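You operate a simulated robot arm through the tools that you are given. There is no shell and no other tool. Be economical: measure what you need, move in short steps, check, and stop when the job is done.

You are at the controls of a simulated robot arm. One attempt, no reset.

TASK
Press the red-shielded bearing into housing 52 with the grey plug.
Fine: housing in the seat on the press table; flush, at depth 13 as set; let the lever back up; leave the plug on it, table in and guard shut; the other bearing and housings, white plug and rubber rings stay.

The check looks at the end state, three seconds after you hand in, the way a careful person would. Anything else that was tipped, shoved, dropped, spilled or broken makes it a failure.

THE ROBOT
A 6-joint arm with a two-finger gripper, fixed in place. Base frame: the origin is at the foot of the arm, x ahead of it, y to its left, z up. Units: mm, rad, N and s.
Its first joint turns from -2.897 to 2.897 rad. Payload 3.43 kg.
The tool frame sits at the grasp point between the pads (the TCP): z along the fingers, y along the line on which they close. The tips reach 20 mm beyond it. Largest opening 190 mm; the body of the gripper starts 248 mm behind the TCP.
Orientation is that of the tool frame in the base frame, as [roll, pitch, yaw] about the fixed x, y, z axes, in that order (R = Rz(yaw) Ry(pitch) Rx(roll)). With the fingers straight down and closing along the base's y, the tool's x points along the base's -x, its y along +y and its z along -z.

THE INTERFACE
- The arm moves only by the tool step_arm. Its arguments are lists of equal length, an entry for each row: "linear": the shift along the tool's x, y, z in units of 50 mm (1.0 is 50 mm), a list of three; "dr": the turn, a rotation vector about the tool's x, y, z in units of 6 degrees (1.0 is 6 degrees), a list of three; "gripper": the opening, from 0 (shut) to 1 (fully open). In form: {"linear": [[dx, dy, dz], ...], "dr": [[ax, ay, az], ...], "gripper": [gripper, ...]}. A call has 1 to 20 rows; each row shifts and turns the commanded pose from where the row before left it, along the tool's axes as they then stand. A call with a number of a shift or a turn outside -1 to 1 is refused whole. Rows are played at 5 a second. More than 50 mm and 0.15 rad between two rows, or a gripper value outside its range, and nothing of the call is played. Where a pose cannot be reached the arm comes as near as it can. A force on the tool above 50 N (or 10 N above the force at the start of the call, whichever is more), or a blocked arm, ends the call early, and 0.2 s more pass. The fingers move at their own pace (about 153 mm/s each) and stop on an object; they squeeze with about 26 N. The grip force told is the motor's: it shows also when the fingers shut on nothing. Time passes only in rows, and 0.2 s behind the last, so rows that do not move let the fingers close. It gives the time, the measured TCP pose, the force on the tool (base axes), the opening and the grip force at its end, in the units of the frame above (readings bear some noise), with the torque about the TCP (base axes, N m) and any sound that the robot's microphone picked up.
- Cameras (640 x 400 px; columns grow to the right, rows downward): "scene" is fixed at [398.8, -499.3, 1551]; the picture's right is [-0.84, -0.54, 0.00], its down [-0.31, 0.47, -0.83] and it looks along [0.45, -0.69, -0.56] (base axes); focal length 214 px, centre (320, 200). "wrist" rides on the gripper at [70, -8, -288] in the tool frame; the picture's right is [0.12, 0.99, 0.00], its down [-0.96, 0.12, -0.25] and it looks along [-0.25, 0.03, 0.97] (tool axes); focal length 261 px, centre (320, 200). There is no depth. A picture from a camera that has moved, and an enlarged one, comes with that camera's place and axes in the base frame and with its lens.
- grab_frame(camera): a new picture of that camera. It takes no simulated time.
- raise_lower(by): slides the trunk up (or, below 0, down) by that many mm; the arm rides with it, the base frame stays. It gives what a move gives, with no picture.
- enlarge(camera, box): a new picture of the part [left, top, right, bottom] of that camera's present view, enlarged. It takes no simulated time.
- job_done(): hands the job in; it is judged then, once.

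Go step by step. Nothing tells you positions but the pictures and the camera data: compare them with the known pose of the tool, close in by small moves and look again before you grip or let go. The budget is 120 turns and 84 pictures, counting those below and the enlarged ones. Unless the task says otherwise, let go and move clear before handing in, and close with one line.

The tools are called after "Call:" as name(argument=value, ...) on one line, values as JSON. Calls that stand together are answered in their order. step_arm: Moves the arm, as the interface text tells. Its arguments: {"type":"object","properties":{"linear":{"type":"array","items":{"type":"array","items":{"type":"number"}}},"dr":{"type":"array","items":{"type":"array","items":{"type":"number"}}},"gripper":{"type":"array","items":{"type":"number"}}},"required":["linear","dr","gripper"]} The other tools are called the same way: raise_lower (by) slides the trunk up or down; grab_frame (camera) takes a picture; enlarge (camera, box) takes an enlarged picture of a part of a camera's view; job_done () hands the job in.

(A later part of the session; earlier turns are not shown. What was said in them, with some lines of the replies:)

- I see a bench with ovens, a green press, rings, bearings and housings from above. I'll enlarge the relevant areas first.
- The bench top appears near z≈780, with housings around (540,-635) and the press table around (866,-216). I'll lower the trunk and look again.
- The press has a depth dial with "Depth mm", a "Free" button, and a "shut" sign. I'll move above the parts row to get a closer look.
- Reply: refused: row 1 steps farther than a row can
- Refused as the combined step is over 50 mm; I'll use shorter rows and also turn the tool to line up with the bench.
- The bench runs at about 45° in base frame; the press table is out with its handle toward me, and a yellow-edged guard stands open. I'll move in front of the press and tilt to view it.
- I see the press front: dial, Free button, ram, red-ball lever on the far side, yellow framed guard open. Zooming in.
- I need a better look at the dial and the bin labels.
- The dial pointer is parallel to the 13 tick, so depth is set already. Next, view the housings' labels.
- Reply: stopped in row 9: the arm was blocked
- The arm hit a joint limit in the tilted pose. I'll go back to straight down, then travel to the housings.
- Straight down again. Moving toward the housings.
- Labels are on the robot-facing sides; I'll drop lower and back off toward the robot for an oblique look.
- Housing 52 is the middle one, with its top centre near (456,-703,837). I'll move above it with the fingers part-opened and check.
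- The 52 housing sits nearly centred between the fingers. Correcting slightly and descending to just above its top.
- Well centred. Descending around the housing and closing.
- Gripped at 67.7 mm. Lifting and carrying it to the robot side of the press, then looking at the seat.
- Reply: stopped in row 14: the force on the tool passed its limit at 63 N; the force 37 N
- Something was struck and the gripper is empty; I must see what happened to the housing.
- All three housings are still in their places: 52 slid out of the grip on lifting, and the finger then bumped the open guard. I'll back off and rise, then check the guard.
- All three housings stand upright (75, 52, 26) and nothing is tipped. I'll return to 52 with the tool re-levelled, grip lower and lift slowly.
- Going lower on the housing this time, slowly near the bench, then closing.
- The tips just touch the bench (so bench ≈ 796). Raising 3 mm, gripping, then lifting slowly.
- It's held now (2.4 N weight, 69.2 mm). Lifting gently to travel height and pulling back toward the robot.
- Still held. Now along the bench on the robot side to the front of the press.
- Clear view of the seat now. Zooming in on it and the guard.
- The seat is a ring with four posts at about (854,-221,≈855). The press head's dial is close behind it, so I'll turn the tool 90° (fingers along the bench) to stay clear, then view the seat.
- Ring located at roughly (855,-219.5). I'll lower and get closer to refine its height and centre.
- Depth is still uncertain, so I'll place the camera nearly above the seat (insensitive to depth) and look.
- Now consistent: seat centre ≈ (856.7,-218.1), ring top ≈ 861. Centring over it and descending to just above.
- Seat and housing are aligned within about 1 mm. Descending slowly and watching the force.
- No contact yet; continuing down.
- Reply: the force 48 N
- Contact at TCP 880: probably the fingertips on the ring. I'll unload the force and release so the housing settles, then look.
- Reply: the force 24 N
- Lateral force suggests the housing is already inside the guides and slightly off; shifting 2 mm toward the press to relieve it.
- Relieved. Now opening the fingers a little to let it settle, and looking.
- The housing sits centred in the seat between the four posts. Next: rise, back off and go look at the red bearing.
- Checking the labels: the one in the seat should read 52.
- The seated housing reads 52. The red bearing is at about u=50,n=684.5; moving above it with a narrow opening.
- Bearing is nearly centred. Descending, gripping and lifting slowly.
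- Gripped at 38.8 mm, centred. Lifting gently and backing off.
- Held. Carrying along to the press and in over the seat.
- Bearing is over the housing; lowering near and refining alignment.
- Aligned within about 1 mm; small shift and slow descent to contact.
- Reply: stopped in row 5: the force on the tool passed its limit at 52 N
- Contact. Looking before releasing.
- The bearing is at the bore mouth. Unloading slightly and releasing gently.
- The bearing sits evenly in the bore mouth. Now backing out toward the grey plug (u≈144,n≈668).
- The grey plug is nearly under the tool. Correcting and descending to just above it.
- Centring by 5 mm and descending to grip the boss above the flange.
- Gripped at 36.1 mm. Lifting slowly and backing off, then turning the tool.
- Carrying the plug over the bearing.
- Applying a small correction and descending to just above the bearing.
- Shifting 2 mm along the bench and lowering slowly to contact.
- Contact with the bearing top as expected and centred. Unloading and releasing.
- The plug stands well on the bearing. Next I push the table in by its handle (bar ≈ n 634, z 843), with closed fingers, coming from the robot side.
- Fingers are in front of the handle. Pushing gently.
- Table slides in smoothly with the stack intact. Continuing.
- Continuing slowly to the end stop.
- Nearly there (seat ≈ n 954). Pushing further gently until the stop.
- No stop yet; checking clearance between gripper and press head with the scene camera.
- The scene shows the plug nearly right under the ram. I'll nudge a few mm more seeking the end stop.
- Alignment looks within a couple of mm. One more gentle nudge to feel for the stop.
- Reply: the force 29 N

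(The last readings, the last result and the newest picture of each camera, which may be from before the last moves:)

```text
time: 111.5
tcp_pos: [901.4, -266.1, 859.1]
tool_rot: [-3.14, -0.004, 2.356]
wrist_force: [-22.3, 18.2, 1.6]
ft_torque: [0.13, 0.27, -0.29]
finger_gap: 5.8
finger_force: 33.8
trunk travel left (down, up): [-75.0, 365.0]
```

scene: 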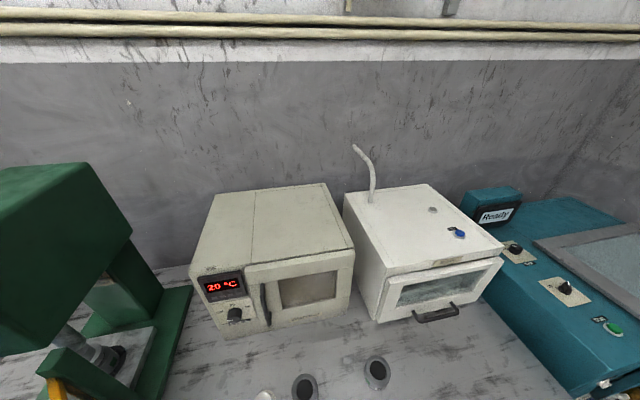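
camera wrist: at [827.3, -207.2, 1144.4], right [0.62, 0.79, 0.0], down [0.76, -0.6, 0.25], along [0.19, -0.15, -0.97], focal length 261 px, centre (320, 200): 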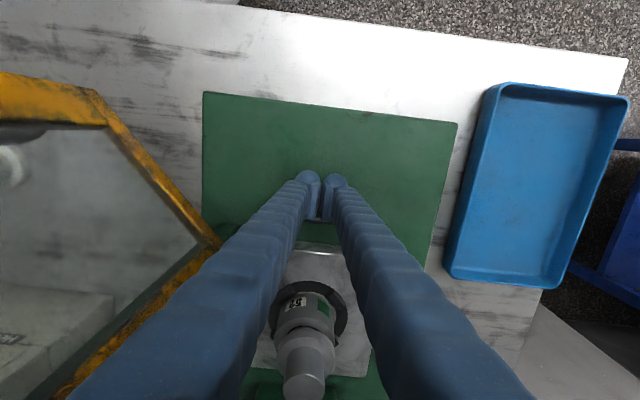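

The table hit its end stop with the force at fingertip level. Backing off, rising and going round to the outer side of the open guard.

Call:
step_arm(linear=[[0.3, 0, 0], [0.8, 0, 0], [0.9, 0, 0], [0.9, 0, 0], [0.9, 0, 0], [0.7, 0, -0.5], [0, 0, -0.9], [0, 0, -0.9], [0, 0, -0.9], [0, 0, -0.9], [0, 0, -0.9], [0, 0, -0.9], [0, 0, -0.2]], dr=[[0, 0, 0], [0, 0, 0], [0, 0, 0], [0, 0, 0], [0, 0, 0], [0, 0, 0], [0, 0, 0], [0, 0, 0], [0, 0, 0], [0, 0, 0], [0, 0, 0], [0, 0, 0], [0, 0, 0]], gripper=[0, 0, 0, 0, 0, 0, 0, 0, 0, 0, 0, 0, 0])

Call:
step_arm(linear=[[0, -0.8, 0], [0, -0.9, 0], [0, -0.9, 0], [0, -0.9, 0], [0, -0.9, 0], [0, -0.26, 0], [-0.8, 0, 0], [-0.8, 0, 0], [-0.5, 0, 0], [0, 0, 0]], dr=[[0, 0, 0], [0, 0, 0], [0, 0, 0], [0, 0, 0], [0, 0, 0], [0, 0, 0], [0, 0, 0], [0, 0, 0], [0, 0, 0], [0, 0, 0]], gripper=[0, 0, 0, 0, 0, 0, 0, 0, 0, 0])

Call:
grab_frame(camera="wrist")

```text
time: 114.3
tcp_pos: [742.2, -111.3, 1163.4]
tool_rot: [3.141, -0.002, 2.355]
wrist_force: [-0.1, 0.2, 0.1]
ft_torque: [0.02, -0.04, -0.01]
finger_gap: 0.0
finger_force: 34.3
trunk travel left (down, up): [-75.0, 365.0]
```

```text
time: 116.5
tcp_pos: [653.2, -350.3, 1163.1]
tool_rot: [-3.141, 0.0, 2.356]
wrist_force: [-0.2, 0.6, 0.0]
ft_torque: [0.05, 0.01, -0.06]
finger_gap: 0.2
finger_force: 34.2
trunk travel left (down, up): [-75.0, 365.0]
```

```text
19 pictures are left
camera wrist: at [597.4, -308.0, 1450.3], right [0.62, 0.79, 0.0], down [0.76, -0.6, 0.25], along [0.19, -0.15, -0.97], focal length 261 px, centre (320, 200)
```

wrist: 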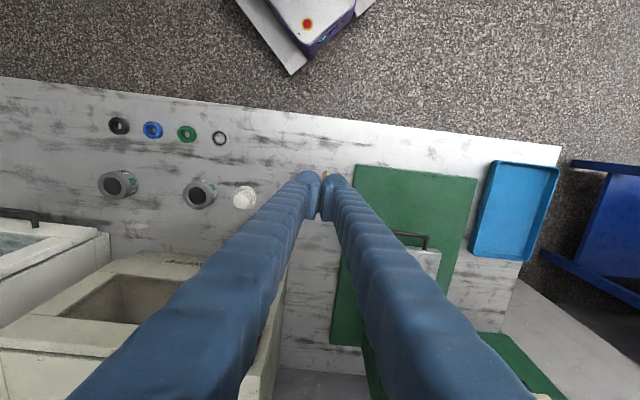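

Call:
step_arm(linear=[[-0.8, 0, 0], [-0.8, 0, 0], [-0.4, 0, 0], [0, 0, 0]], dr=[[0, 0, 0], [0, 0, 0], [0, 0, 0], [0, 0, 0]], gripper=[0, 0, 0, 0])

Call:
grab_frame(camera="wrist")

```text
time: 117.5
tcp_pos: [724.6, -421.4, 1162.8]
tool_rot: [-3.141, -0.002, 2.355]
wrist_force: [0.4, -1.6, 0.0]
ft_torque: [-0.01, 0.02, 0.01]
finger_gap: 0.2
finger_force: 34.4
trunk travel left (down, up): [-75.0, 365.0]
```

```text
18 pictures are left
camera wrist: at [668.1, -378.1, 1451.0], right [0.62, 0.79, 0.0], down [0.76, -0.6, 0.25], along [0.19, -0.15, -0.97], focal length 261 px, centre (320, 200)
```

wrist: 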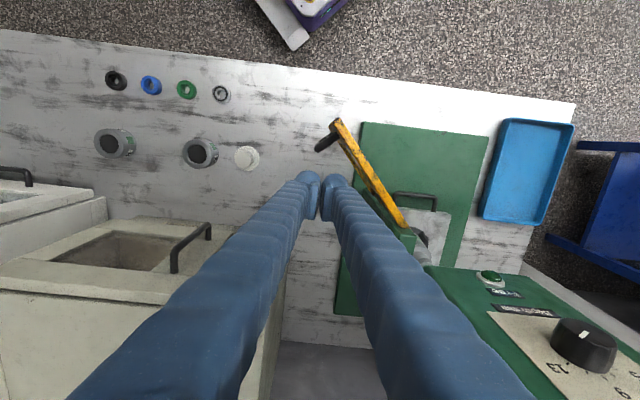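

The guard runs from its hinge (u≈340,n≈857) to the free end (u≈227,n≈720), top ≈1100. I'm on its outer side; descending there.

Call:
step_arm(linear=[[0, 0, 0.8], [0, 0, 0.8], [0, 0, 0.8], [0, 0, 0.8], [0, 0, 0.6], [0, 0, 0]], dr=[[0, 0, 0], [0, 0, 0], [0, 0, 0], [0, 0, 0], [0, 0, 0], [0, 0, 0]], gripper=[0, 0, 0, 0, 0, 0])

```text
time: 118.9
tcp_pos: [721.5, -418.7, 974.3]
tool_rot: [-3.14, 0.0, 2.355]
wrist_force: [0.8, -0.4, 0.6]
ft_torque: [0.04, 0.01, -0.02]
finger_gap: 0.0
finger_force: 34.1
trunk travel left (down, up): [-75.0, 365.0]
```

Swinging the guard: pushing along an arc around the hinge, first half.

Call:
step_arm(linear=[[0.252, 0.273, 0], [0.252, 0.273, 0], [0.17, 0.177, 0], [0.17, 0.177, 0], [0.17, 0.178, 0], [0.123, 0.26, 0], [0.123, 0.26, 0], [0.123, 0.26, 0], [0, 0, 0]], dr=[[0, 0, 0], [0, 0, 0], [0, 0, 0], [0, 0, 0], [0, 0, 0], [0, 0, 0], [0, 0, 0], [0, 0, 0], [0, 0, 0]], gripper=[0, 0, 0, 0, 0, 0, 0, 0, 0])

Call:
grab_frame(camera="wrist")

```text
time: 120.9
tcp_pos: [740.8, -305.7, 972.6]
tool_rot: [3.141, 0.0, 2.355]
wrist_force: [0.3, 0.9, -0.2]
ft_torque: [0.0, 0.0, 0.04]
finger_gap: 0.0
finger_force: 34.1
trunk travel left (down, up): [-75.0, 365.0]
```

```text
17 pictures are left
camera wrist: at [684.9, -261.6, 1259.8], right [0.62, 0.79, 0.0], down [0.76, -0.6, 0.25], along [0.19, -0.15, -0.97], focal length 261 px, centre (320, 200)
```

wrist: 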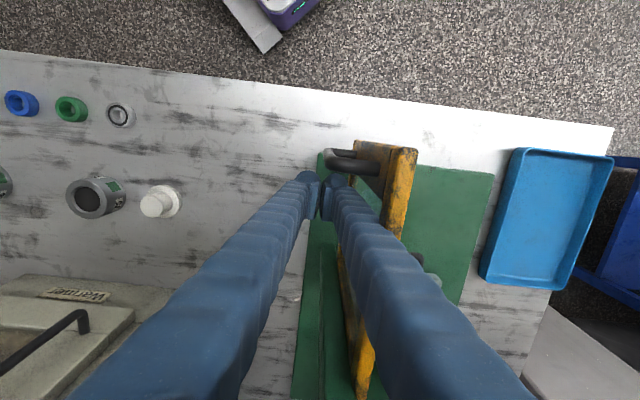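

Guard is following well. Continuing the swing toward shut, lowering slightly for clearance from the lever.

Call:
step_arm(linear=[[0.047, 0.282, 0.1], [0.047, 0.282, 0.1], [0.047, 0.282, 0.1], [-0.073, 0.279, 0.1], [-0.073, 0.279, 0.1], [-0.073, 0.279, 0.1], [-0.163, 0.237, 0.1], [-0.163, 0.237, 0.1], [-0.163, 0.237, 0], [0, 0, 0]], dr=[[0, 0, 0], [0, 0, 0], [0, 0, 0], [0, 0, 0], [0, 0, 0], [0, 0, 0], [0, 0, 0], [0, 0, 0], [0, 0, 0], [0, 0, 0]], gripper=[0, 0, 0, 0, 0, 0, 0, 0, 0, 0])

Call:
grab_frame(camera="wrist")

```text
time: 123.1
tcp_pos: [845.1, -241.5, 932.7]
tool_rot: [3.141, 0.0, 2.355]
wrist_force: [-0.6, -0.1, -0.2]
ft_torque: [0.0, 0.01, 0.01]
finger_gap: 0.1
finger_force: 34.5
trunk travel left (down, up): [-75.0, 365.0]
```

```text
16 pictures are left
camera wrist: at [788.5, -197.2, 1220.4], right [0.62, 0.79, 0.0], down [0.76, -0.6, 0.25], along [0.19, -0.15, -0.97], focal length 261 px, centre (320, 200)
```

wrist: 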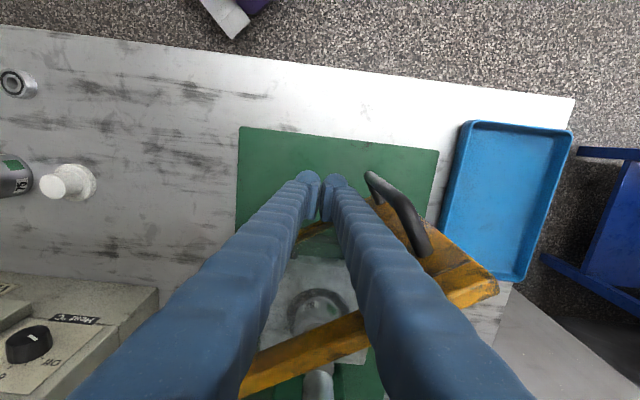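

Guard ~30° from shut. Continuing slowly.

Call:
step_arm(linear=[[-0.171, 0.133, 0], [-0.171, 0.133, 0], [-0.171, 0.133, 0], [-0.13, 0.06, 0], [-0.13, 0.06, 0], [-0.13, 0.06, 0], [-0.06, 0.02, 0], [-0.06, 0.02, 0], [0, 0, 0]], dr=[[0, 0, 0], [0, 0, 0], [0, 0, 0], [0, 0, 0], [0, 0, 0], [0, 0, 0], [0, 0, 0], [0, 0, 0], [0, 0, 0]], gripper=[0, 0, 0, 0, 0, 0, 0, 0, 0])

Call:
grab_frame(camera="wrist")

```text
time: 125.1
tcp_pos: [904.1, -255.4, 932.7]
tool_rot: [-3.141, -0.003, 2.356]
wrist_force: [-0.1, 0.7, -0.2]
ft_torque: [-0.01, 0.01, 0.01]
finger_gap: 0.0
finger_force: 34.5
trunk travel left (down, up): [-75.0, 365.0]
```

```text
15 pictures are left
camera wrist: at [847.1, -211.9, 1219.9], right [0.62, 0.79, 0.0], down [0.76, -0.6, 0.25], along [0.19, -0.15, -0.97], focal length 261 px, centre (320, 200)
```

wrist: 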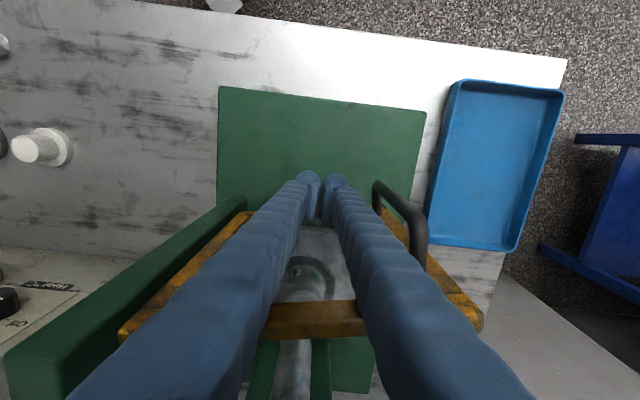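

Nearly shut; nudging to its stop.

Call:
step_arm(linear=[[-0.05, 0, 0], [-0.05, 0, 0], [-0.05, 0, 0], [-0.05, 0, 0], [0, 0, 0]], dr=[[0, 0, 0], [0, 0, 0], [0, 0, 0], [0, 0, 0], [0, 0, 0]], gripper=[0, 0, 0, 0, 0])

```text
time: 126.3
tcp_pos: [910.1, -263.8, 933.2]
tool_rot: [3.141, -0.002, 2.356]
wrist_force: [-1.3, -0.4, 0.4]
ft_torque: [-0.02, -0.05, 0.0]
finger_gap: 0.1
finger_force: 34.4
trunk travel left (down, up): [-75.0, 365.0]
```

Call:
enlarge(camera="wrist", box=[100, 160, 520, 380])

```text
1.52 times, centred on (310, 270) of wrist
camera zoom: at [854.4, -219.5, 1219.9], right [0.62, 0.79, 0.0], down [0.76, -0.6, 0.25], along [0.19, -0.15, -0.97], focal length 397 px, centre (335, 93)
```

zoom: 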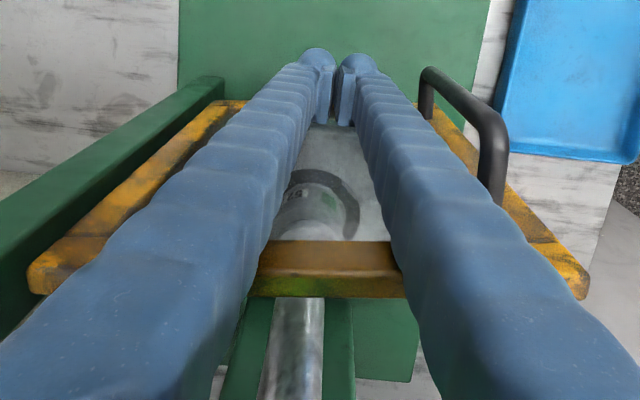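

The guard is still about 6° from shut, and the gripper body is close to the dial. I'll back off, tilt the tool so its body leans away, and push the rest.

Call:
step_arm(linear=[[0.3, 0, 0], [0.3, 0, 0], [0, 0, 0], [0, 0, 0], [0, 0, 0], [0, 0, 0], [0, 0, 0], [-0.181, 0, 0.085], [-0.181, 0, 0.085], [-0.091, 0, 0.042], [0, 0, 0]], dr=[[0, 0, 0], [0, 0, 0], [0, -0.833, 0], [0, -0.833, 0], [0, -0.833, 0], [0, -0.833, 0], [0, -0.833, 0], [0, 0, 0], [0, 0, 0], [0, 0, 0], [0, 0, 0]], gripper=[0, 0, 0, 0, 0, 0, 0, 0, 0, 0, 0])

Call:
step_arm(linear=[[-0.054, 0, 0.025], [-0.054, 0, 0.025], [-0.054, 0, 0.025], [0, 0, 0]], dr=[[0, 0, 0], [0, 0, 0], [0, 0, 0], [0, 0, 0]], gripper=[0, 0, 0, 0])

```text
time: 128.7
tcp_pos: [906.6, -258.9, 931.5]
tool_rot: [3.14, 0.434, 2.356]
wrist_force: [0.4, -0.6, -0.8]
ft_torque: [0.01, 0.0, -0.03]
finger_gap: 0.0
finger_force: 34.7
trunk travel left (down, up): [-75.0, 365.0]
```

```text
time: 129.7
tcp_pos: [913.1, -266.1, 933.1]
tool_rot: [-3.141, 0.437, 2.354]
wrist_force: [0.3, 0.1, 0.1]
ft_torque: [-0.02, 0.0, 0.01]
finger_gap: 0.0
finger_force: 33.9
trunk travel left (down, up): [-75.0, 365.0]
```

Call:
step_arm(linear=[[-0.045, 0, 0.021], [-0.045, 0, 0.021], [-0.045, 0, 0.021], [-0.045, 0, 0.021], [0, 0, 0]], dr=[[0, 0, 0], [0, 0, 0], [0, 0, 0], [0, 0, 0], [0, 0, 0]], gripper=[0, 0, 0, 0, 0])

```text
time: 130.9
tcp_pos: [918.9, -270.0, 932.3]
tool_rot: [-3.14, 0.435, 2.354]
wrist_force: [-16.3, 21.9, -0.1]
ft_torque: [0.1, -0.08, 0.05]
finger_gap: 6.0
finger_force: 34.4
trunk travel left (down, up): [-75.0, 365.0]
```

The guard is against its stop (27 N). Backing away and raising the trunk to get to the lever.

Call:
step_arm(linear=[[0.3, 0, -0.14], [0.68, 0, -0.317], [0.68, 0, -0.317], [0.68, 0, -0.317], [0.68, 0, -0.317], [0.68, 0, -0.317], [0, 0, 0]], dr=[[0, 0, 0], [0, 0, 0], [0, 0, 0], [0, 0, 0], [0, 0, 0], [0, 0, 0], [0, 0, 0]], gripper=[0, 0, 0, 0, 0, 0, 0])

Call:
raise_lower(by=300)

Call:
step_arm(linear=[[0, 0, 0], [0, 0, 0], [0, 0, 0], [0, 0, 0], [0, 0, 0], [0, 0, 0], [0, 0.8, 0], [0, 0.8, 0], [0, 0.4, 0], [0, 0, 0]], dr=[[0, -0.97, 0], [0, -0.97, 0], [0, -0.97, 0], [0, -0.97, 0], [0, -0.97, 0], [0, -0.97, 0], [0, 0, 0], [0, 0, 0], [0, 0, 0], [0, 0, 0]], gripper=[0.12, 0.12, 0.12, 0.12, 0.12, 0.12, 0.12, 0.12, 0.12, 0.12])

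Call:
grab_frame(camera="wrist")

```text
time: 132.5
tcp_pos: [773.1, -127.4, 931.6]
tool_rot: [3.141, 0.436, 2.355]
wrist_force: [0.1, 0.2, 0.1]
ft_torque: [-0.1, 0.0, -0.02]
finger_gap: 0.0
finger_force: 34.8
trunk travel left (down, up): [-75.0, 365.0]
```

```text
time: 135.5
tcp_pos: [774.1, -126.5, 1230.3]
tool_rot: [-3.141, 0.436, 2.356]
wrist_force: [-0.5, -0.1, -0.7]
ft_torque: [-0.04, 0.01, -0.03]
finger_gap: 0.0
finger_force: 34.4
trunk travel left (down, up): [-375.0, 65.0]
```

```text
time: 137.7
tcp_pos: [845.5, -59.3, 1232.4]
tool_rot: [3.141, 1.045, 2.356]
wrist_force: [0.0, -0.1, -0.7]
ft_torque: [-0.01, 0.03, 0.02]
finger_gap: 23.0
finger_force: 0.2
trunk travel left (down, up): [-375.0, 65.0]
```

```text
13 pictures are left
camera wrist: at [638.4, 135.8, 1315.0], right [0.66, 0.74, -0.1], down [0.27, -0.11, 0.96], along [0.7, -0.66, -0.27], focal length 261 px, centre (320, 200)
```

wrist: 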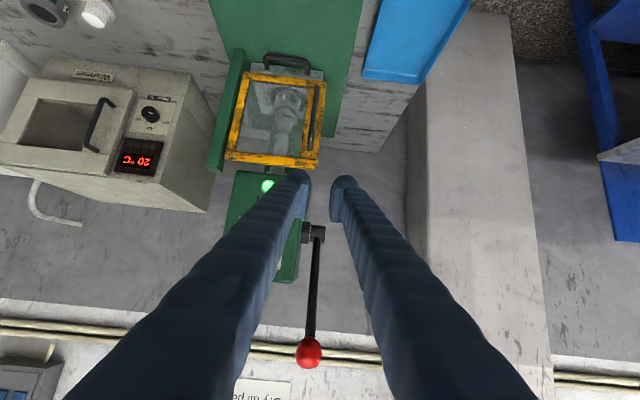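

The guard is shut and the Free lamp now glows green. The lever ball is at about (u 569, n 810, z 1433). I'll flatten the tool and bring the fingers above the ball.

Call:
step_arm(linear=[[0, 0, 0], [0, 0, 0], [0, 0, 0], [-0.822, 0.04, -0.22], [-0.822, 0.04, -0.22], [-0.822, 0.04, -0.22], [-0.822, 0.04, -0.22], [-0.822, 0.04, -0.22], [-0.822, 0.04, -0.22], [-0.822, 0.02, -0.22], [0, 0, 0]], dr=[[0, -0.833, 0], [0, -0.833, 0], [0, -0.833, 0], [0, 0, 0], [0, 0, 0], [0, 0, 0], [0, 0, 0], [0, 0, 0], [0, 0, 0], [0, 0, 0], [0, 0, 0]], gripper=[0.12, 0.12, 0.12, 0.12, 0.12, 0.12, 0.12, 0.12, 0.12, 0.12, 0.12])

Call:
grab_frame(camera="wrist")

```text
time: 140.1
tcp_pos: [858.3, -45.5, 1529.1]
tool_rot: [-3.135, 1.306, 2.361]
wrist_force: [0.8, -0.1, 0.2]
ft_torque: [-0.03, 0.01, -0.05]
finger_gap: 22.8
finger_force: 0.0
trunk travel left (down, up): [-375.0, 65.0]
```

```text
12 pictures are left
camera wrist: at [642.0, 156.9, 1536.4], right [0.68, 0.72, -0.12], down [0.09, 0.07, 0.99], along [0.73, -0.69, -0.02], focal length 261 px, centre (320, 200)
```

wrist: 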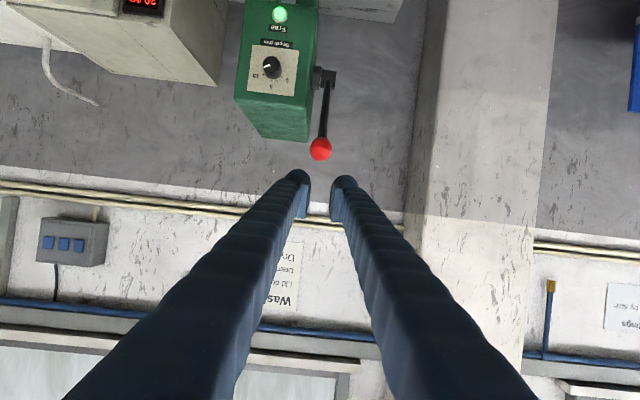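

Ball confirmed at (u 567.5, n 810, z 1435). Advancing over it.

Call:
step_arm(linear=[[-0.207, -0.05, 0.773], [-0.207, -0.05, 0.773], [-0.207, -0.04, 0.773], [-0.207, 0, 0.773], [-0.207, 0, 0.773], [0, 0, 0], [0.435, 0, 0.117], [0.3, 0, 0.08], [0, 0, 0]], dr=[[0.05, 0, 0], [0, 0, 0], [0, 0, 0], [0, 0, 0], [0, 0, 0], [0, 0, 0], [0, 0, 0], [0, 0, 0], [0, 0, 0]], gripper=[0.12, 0.12, 0.12, 0.12, 0.12, 0.12, 0.12, 0.12, 0.12])

Call:
grab_frame(camera="wrist")

```text
time: 142.1
tcp_pos: [990.7, -195.4, 1488.6]
tool_rot: [-3.132, 1.308, 2.36]
wrist_force: [0.5, -0.3, 0.0]
ft_torque: [-0.05, -0.01, -0.07]
finger_gap: 23.0
finger_force: 0.1
trunk travel left (down, up): [-375.0, 65.0]
```

```text
11 pictures are left
camera wrist: at [776.7, 9.8, 1496.0], right [0.68, 0.72, -0.12], down [0.09, 0.07, 0.99], along [0.72, -0.69, -0.02], focal length 261 px, centre (320, 200)
```

wrist: 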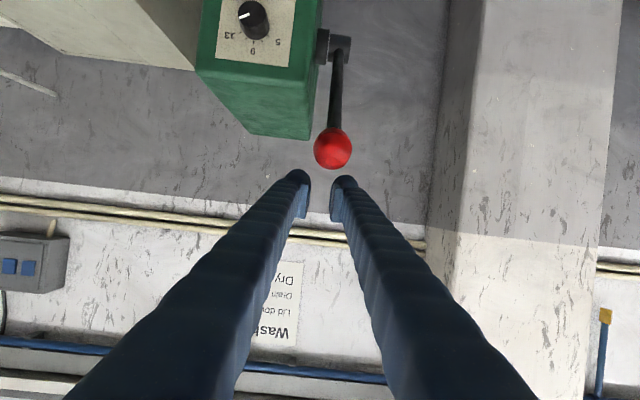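

Shifting 6 mm to centre on the ball and lowering to contact.

Call:
step_arm(linear=[[0, 0.13, 0], [0.135, 0, 0.036], [0.135, 0, 0.036], [0.077, 0, 0.021], [0.077, 0, 0.021], [0, 0, 0]], dr=[[0, 0, 0], [0, 0, 0], [0, 0, 0], [0, 0, 0], [0, 0, 0], [0, 0, 0]], gripper=[0.12, 0.12, 0.12, 0.12, 0.12, 0.12])

```text
time: 143.5
tcp_pos: [994.6, -190.7, 1467.5]
tool_rot: [-3.135, 1.308, 2.356]
wrist_force: [0.0, 1.0, 1.4]
ft_torque: [-0.01, 0.0, -0.03]
finger_gap: 23.3
finger_force: 0.0
trunk travel left (down, up): [-375.0, 65.0]
```

Near contact; now following the lever's arc downward.

Call:
step_arm(linear=[[0.097, 0, 0.026], [0.097, 0, 0.026], [0.166, 0, -0.137], [0.166, 0, -0.137], [0.166, 0, -0.137], [0.166, 0, -0.137], [0, 0, 0]], dr=[[0, 0, 0], [0, 0, 0], [0, 0, 0], [0, 0, 0], [0, 0, 0], [0, 0, 0], [0, 0, 0]], gripper=[0.12, 0.12, 0.12, 0.12, 0.12, 0.12, 0.12])

Call:
grab_frame(camera="wrist")

```text
time: 145.1
tcp_pos: [970.4, -166.2, 1432.4]
tool_rot: [-3.138, 1.305, 2.358]
wrist_force: [-0.3, 0.5, 0.8]
ft_torque: [0.03, 0.0, -0.01]
finger_gap: 22.9
finger_force: 0.4
trunk travel left (down, up): [-375.0, 65.0]
```

```text
10 pictures are left
camera wrist: at [755.7, 38.8, 1440.3], right [0.68, 0.72, -0.12], down [0.09, 0.07, 0.99], along [0.72, -0.69, -0.02], focal length 261 px, centre (320, 200)
```

wrist: 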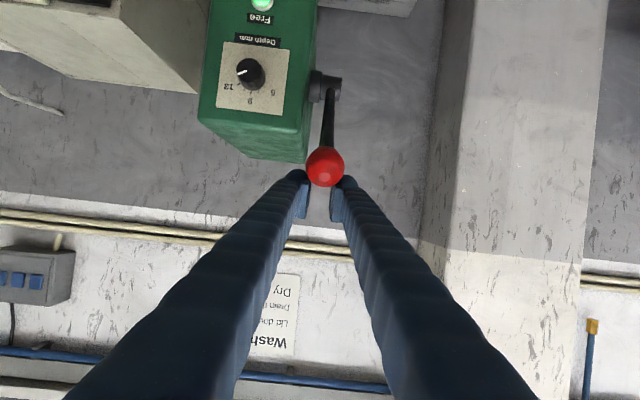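

The lever is moving with the fingers on the ball. Continuing along the arc.

Call:
step_arm(linear=[[0.22, 0, -0.1], [0.22, 0, -0.1], [0.22, 0, -0.1], [0.22, 0, -0.1], [0.22, 0, -0.1], [0.22, 0, -0.1], [0, 0, 0]], dr=[[0, 0, 0], [0, 0, 0], [0, 0, 0], [0, 0, 0], [0, 0, 0], [0, 0, 0], [0, 0, 0]], gripper=[0.12, 0.12, 0.12, 0.12, 0.12, 0.12, 0.12])

Call:
step_arm(linear=[[0.206, 0, -0.028], [0.206, 0, -0.028], [0.206, 0, -0.028], [0, 0, 0]], dr=[[0, 0, 0], [0, 0, 0], [0, 0, 0], [0, 0, 0]], gripper=[0.12, 0.12, 0.12, 0.12])

```text
time: 146.7
tcp_pos: [937.9, -132.2, 1376.4]
tool_rot: [-3.135, 1.307, 2.355]
wrist_force: [0.2, -0.6, 0.8]
ft_torque: [0.03, -0.01, -0.01]
finger_gap: 22.9
finger_force: 0.1
trunk travel left (down, up): [-375.0, 65.0]
```

```text
time: 147.7
tcp_pos: [929.0, -122.4, 1348.6]
tool_rot: [-3.135, 1.306, 2.355]
wrist_force: [0.1, 0.1, 1.2]
ft_torque: [0.02, -0.02, 0.01]
finger_gap: 22.9
finger_force: 0.4
trunk travel left (down, up): [-375.0, 65.0]
```

Call:
grab_frame(camera="wrist")

```text
9 pictures are left
camera wrist: at [714.1, 80.7, 1355.6], right [0.68, 0.72, -0.12], down [0.09, 0.07, 0.99], along [0.72, -0.69, -0.02], focal length 261 px, centre (320, 200)
```

wrist: 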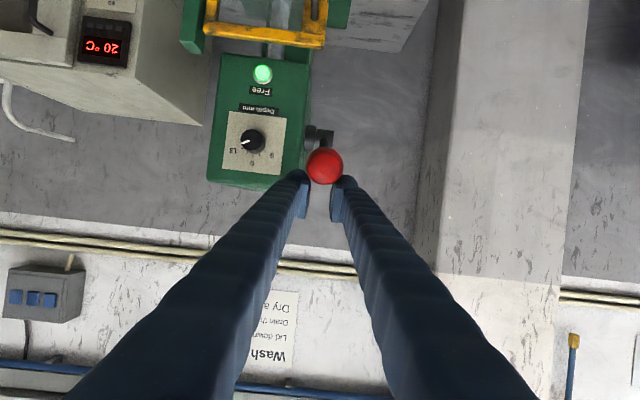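

The lever follows. Continuing down, watching the force.

Call:
step_arm(linear=[[0.2, 0, -0.004], [0.2, 0, -0.004], [0.2, 0, -0.004], [0.2, 0, -0.004], [0.2, 0, 0], [0.2, 0, 0.035], [0.2, 0, 0.035], [0, 0, 0]], dr=[[0, 0, 0], [0, 0, 0], [0, 0, 0], [0, 0, 0], [0, 0, 0], [0, 0, 0], [0, 0, 0], [0, 0, 0]], gripper=[0.12, 0.12, 0.12, 0.12, 0.12, 0.12, 0.12, 0.12])

```text
time: 149.5
tcp_pos: [917.6, -115.4, 1281.1]
tool_rot: [-3.134, 1.306, 2.354]
wrist_force: [1.5, 0.6, 2.1]
ft_torque: [0.05, -0.03, -0.01]
finger_gap: 23.7
finger_force: 1.4
trunk travel left (down, up): [-375.0, 65.0]
```

Call:
step_arm(linear=[[0.193, 0, 0.052], [0.193, 0, 0.052], [0.193, 0, 0.055], [0.193, 0, 0.06], [0.193, 0, 0.065], [0.193, 0, 0.07], [0, 0, 0]], dr=[[0, 0, 0], [0, 0, 0], [0, 0, 0], [0, 0, 0], [0, 0, 0], [0, 0, 0], [0, 0, 0]], gripper=[0.12, 0.12, 0.12, 0.12, 0.12, 0.12, 0.12])

Call:
grab_frame(camera="wrist")

```text
time: 151.1
tcp_pos: [920.4, -115.5, 1220.2]
tool_rot: [-3.136, 1.308, 2.356]
wrist_force: [2.7, 0.4, 3.8]
ft_torque: [0.11, -0.06, 0.02]
finger_gap: 24.0
finger_force: 1.1
trunk travel left (down, up): [-375.0, 65.0]
```

```text
8 pictures are left
camera wrist: at [705.1, 89.9, 1226.2], right [0.68, 0.72, -0.12], down [0.09, 0.07, 0.99], along [0.72, -0.69, -0.02], focal length 261 px, centre (320, 200)
```

wrist: 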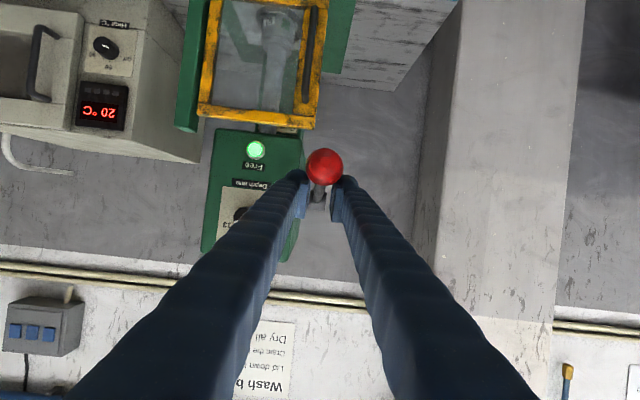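

Ram is descending on the plug. Continuing down.

Call:
step_arm(linear=[[0.18, 0, 0.075], [0.18, 0, 0.085], [0.17, 0, 0.1], [0.17, 0, 0.11], [0.16, 0, 0.12], [0, 0, 0]], dr=[[0, 0, 0], [0, 0, 0], [0, 0, 0], [0, 0, 0], [0, 0, 0], [0, 0, 0]], gripper=[0.12, 0.12, 0.12, 0.12, 0.12, 0.12])

```text
time: 152.2
tcp_pos: [929.0, -121.8, 1197.8]
tool_rot: [3.093, 1.332, 2.302]
wrist_force: [2.2, -10.6, 47.6]
ft_torque: [-0.09, 0.14, 0.29]
finger_gap: 6.0
finger_force: 33.5
trunk travel left (down, up): [-375.0, 65.0]
stopped in row 5: the force on the tool passed its limit at 56 N (the readings are from after the stop); the commanded pose is now the measured one
```

A strong resistance at α≈-16°. Checking the press through the guard.

Call:
enlarge(camera="wrist", box=[180, 0, 360, 220])

```text
1.82 times, centred on (270, 110) of wrist
camera zoom: at [713.3, 82.3, 1197.6], right [0.69, 0.72, -0.1], down [0.07, 0.08, 0.99], along [0.72, -0.69, 0.01], focal length 474 px, centre (411, 364)
```

zoom: 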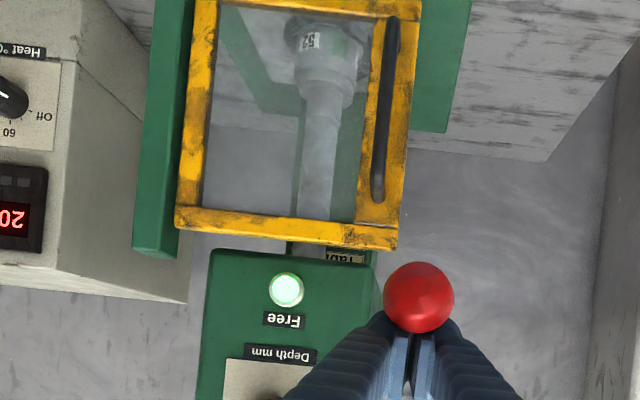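

Call:
enlarge(camera="wrist", box=[240, 0, 300, 60])

```text
6.67 times, centred on (270, 30) of wrist
camera zoom: at [713.3, 82.3, 1197.6], right [0.69, 0.72, -0.1], down [0.07, 0.08, 0.99], along [0.72, -0.69, 0.01], focal length 1738 px, centre (653, 1333)
```

zoom: 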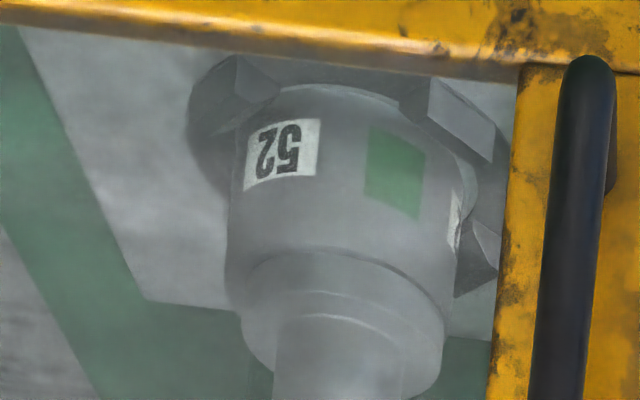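

The flange now sits right against the housing, bearing fully in, at the hard stop. Letting the lever back up slowly by retracing the arc.

Call:
step_arm(linear=[[-0.1, 0, -0.05], [-0.18, 0, -0.08], [-0.193, 0, -0.059], [-0.193, 0, -0.059], [-0.193, 0, -0.059], [-0.193, 0, -0.059], [-0.193, 0, -0.059], [-0.193, 0, -0.059], [-0.2, 0, -0.035], [-0.2, 0, -0.035], [-0.2, 0, 0], [-0.2, 0, 0.004], [-0.2, 0, 0.004], [-0.2, 0, 0.004], [-0.2, 0, 0.004], [0, 0, 0]], dr=[[0, 0, 0], [0, 0, 0], [0, 0, 0], [0, 0, 0], [0, 0, 0], [0, 0, 0], [0, 0, 0], [0, 0, 0], [0, 0, 0], [0, 0, 0], [0, 0, 0], [0, 0, 0], [0, 0, 0], [0, 0, 0], [0, 0, 0], [0, 0, 0]], gripper=[0.12, 0.12, 0.12, 0.12, 0.12, 0.12, 0.12, 0.12, 0.12, 0.12, 0.12, 0.12, 0.12, 0.12, 0.12, 0.12])

Call:
grab_frame(camera="wrist")

```text
time: 155.6
tcp_pos: [936.7, -129.0, 1329.7]
tool_rot: [3.133, 1.315, 2.342]
wrist_force: [-0.4, -0.7, 0.1]
ft_torque: [-0.02, 0.0, -0.01]
finger_gap: 22.9
finger_force: 0.4
trunk travel left (down, up): [-375.0, 65.0]
```

```text
5 pictures are left
camera wrist: at [721.5, 75.7, 1333.9], right [0.68, 0.72, -0.11], down [0.08, 0.08, 0.99], along [0.72, -0.69, -0.01], focal length 261 px, centre (320, 200)
```

wrist: 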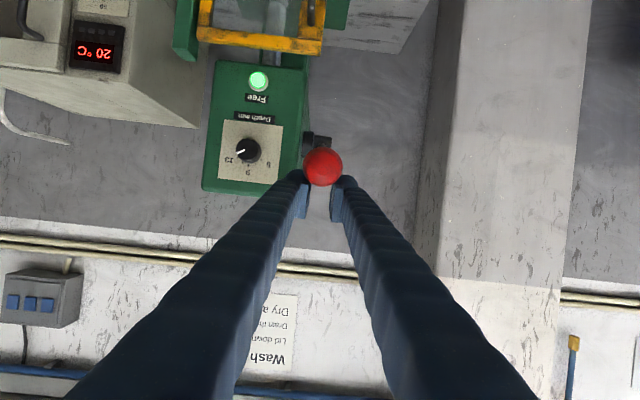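

The lever springs up with the fingers. Continuing to the top, then clearing it.

Call:
step_arm(linear=[[-0.206, 0, 0.028], [-0.206, 0, 0.028], [-0.206, 0, 0.028], [-0.22, 0, 0.08], [-0.22, 0, 0.08], [-0.22, 0, 0.08], [-0.22, 0, 0.1], [-0.22, 0, 0.1], [-0.22, 0, 0.1], [-0.18, 0, 0.1], [-0.18, 0, 0.1], [-0.18, 0, 0.1], [-0.18, 0, 0.1], [-0.3, 0, -0.08], [-0.4, 0, -0.1], [0, 0, 0]], dr=[[0, 0, 0], [0, 0, 0], [0, 0, 0], [0, 0, 0], [0, 0, 0], [0, 0, 0], [0, 0, 0], [0, 0, 0], [0, 0, 0], [0, 0, 0], [0, 0, 0], [0, 0, 0], [0, 0, 0], [0, 0, 0], [0, 0, 0], [0, 0, 0]], gripper=[0.12, 0.12, 0.12, 0.12, 0.12, 0.12, 0.12, 0.12, 0.12, 0.12, 0.12, 0.12, 0.12, 0.12, 0.12, 0.12])

Call:
step_arm(linear=[[-0.3, 0, -0.4], [0, 0, -0.9], [0, 0, -0.9], [0, 0, -0.9], [0, 0, -0.9], [0, 0, -0.9], [0, 0, 0]], dr=[[0, 0, 0], [0, 0, 0], [0, 0, 0], [0, 0, 0], [0, 0, 0], [0, 0, 0], [0, 0, 0]], gripper=[0.12, 0.12, 0.12, 0.12, 0.12, 0.12, 0.12])

Call:
grab_frame(camera="wrist")

```text
time: 158.9
tcp_pos: [992.7, -187.1, 1482.3]
tool_rot: [3.133, 1.316, 2.344]
wrist_force: [-0.2, 0.3, -0.4]
ft_torque: [0.01, -0.04, 0.0]
finger_gap: 23.0
finger_force: 0.1
trunk travel left (down, up): [-375.0, 65.0]
```

```text
time: 160.6
tcp_pos: [830.1, -20.0, 1557.5]
tool_rot: [3.135, 1.316, 2.346]
wrist_force: [0.4, 0.3, 0.0]
ft_torque: [-0.03, -0.01, -0.06]
finger_gap: 23.0
finger_force: 0.1
trunk travel left (down, up): [-375.0, 65.0]
```

```text
4 pictures are left
camera wrist: at [615.8, 184.3, 1561.4], right [0.68, 0.72, -0.11], down [0.08, 0.08, 0.99], along [0.72, -0.69, -0.01], focal length 261 px, centre (320, 200)
```

wrist: 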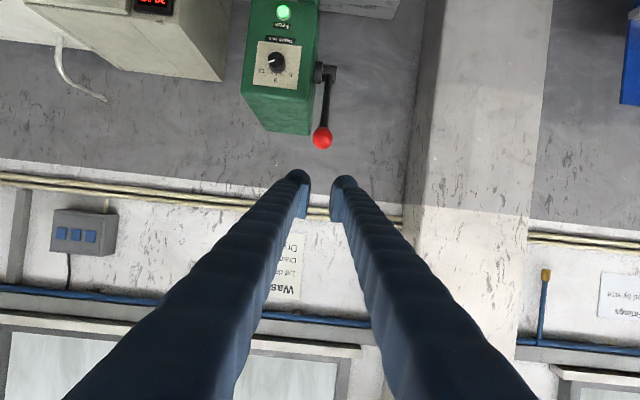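

The lever is fully up again. A last check of the pressed stack from the scene camera.

Call:
enlarge(camera="scene", box=[40, 290, 160, 390])

Call:
enlarge(camera="scene", box=[0, 240, 400, 400])

```text
4.00 times, centred on (100, 340) of scene
camera zoom: at [398.8, -499.3, 1551.0], right [-0.84, -0.54, 0.0], down [-0.31, 0.47, -0.83], along [0.45, -0.69, -0.56], focal length 858 px, centre (1200, -360)
```

zoom: 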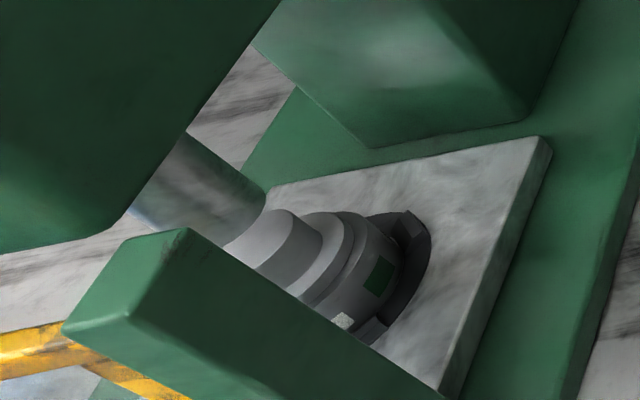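

```text
1.60 times, centred on (200, 320) of scene
camera zoom: at [398.8, -499.3, 1551.0], right [-0.84, -0.54, 0.0], down [-0.31, 0.47, -0.83], along [0.45, -0.69, -0.56], focal length 343 px, centre (512, 8)
```

zoom: 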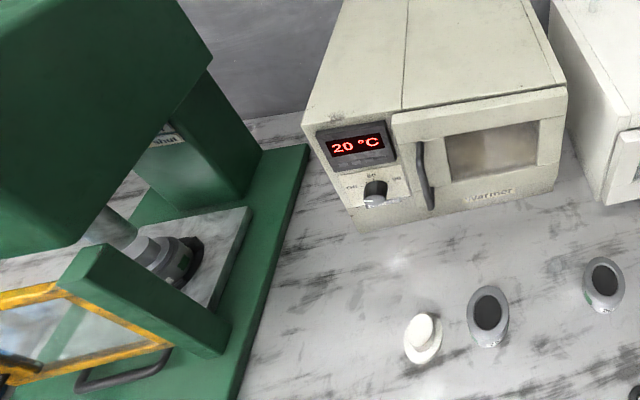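

The plug sits flush on housing 52, the ram has lifted, the guard is shut, the table is in, and the other parts stand where they were. Handing in.

Call:
job_done()

```text
The job is handed in.
```

I pressed the red-shielded bearing into housing 52 with the grey plug at the set depth of 13. I judged it flush from the lever's hard stop and from the plug flange sitting tight against the housing. The plug is still on it, the table is in, the guard is shut, the lever is back up and the arm is clear. On the way, housing 52 slipped out of my first grip without moving, and a finger bumped the open guard; I saw no damage from either.
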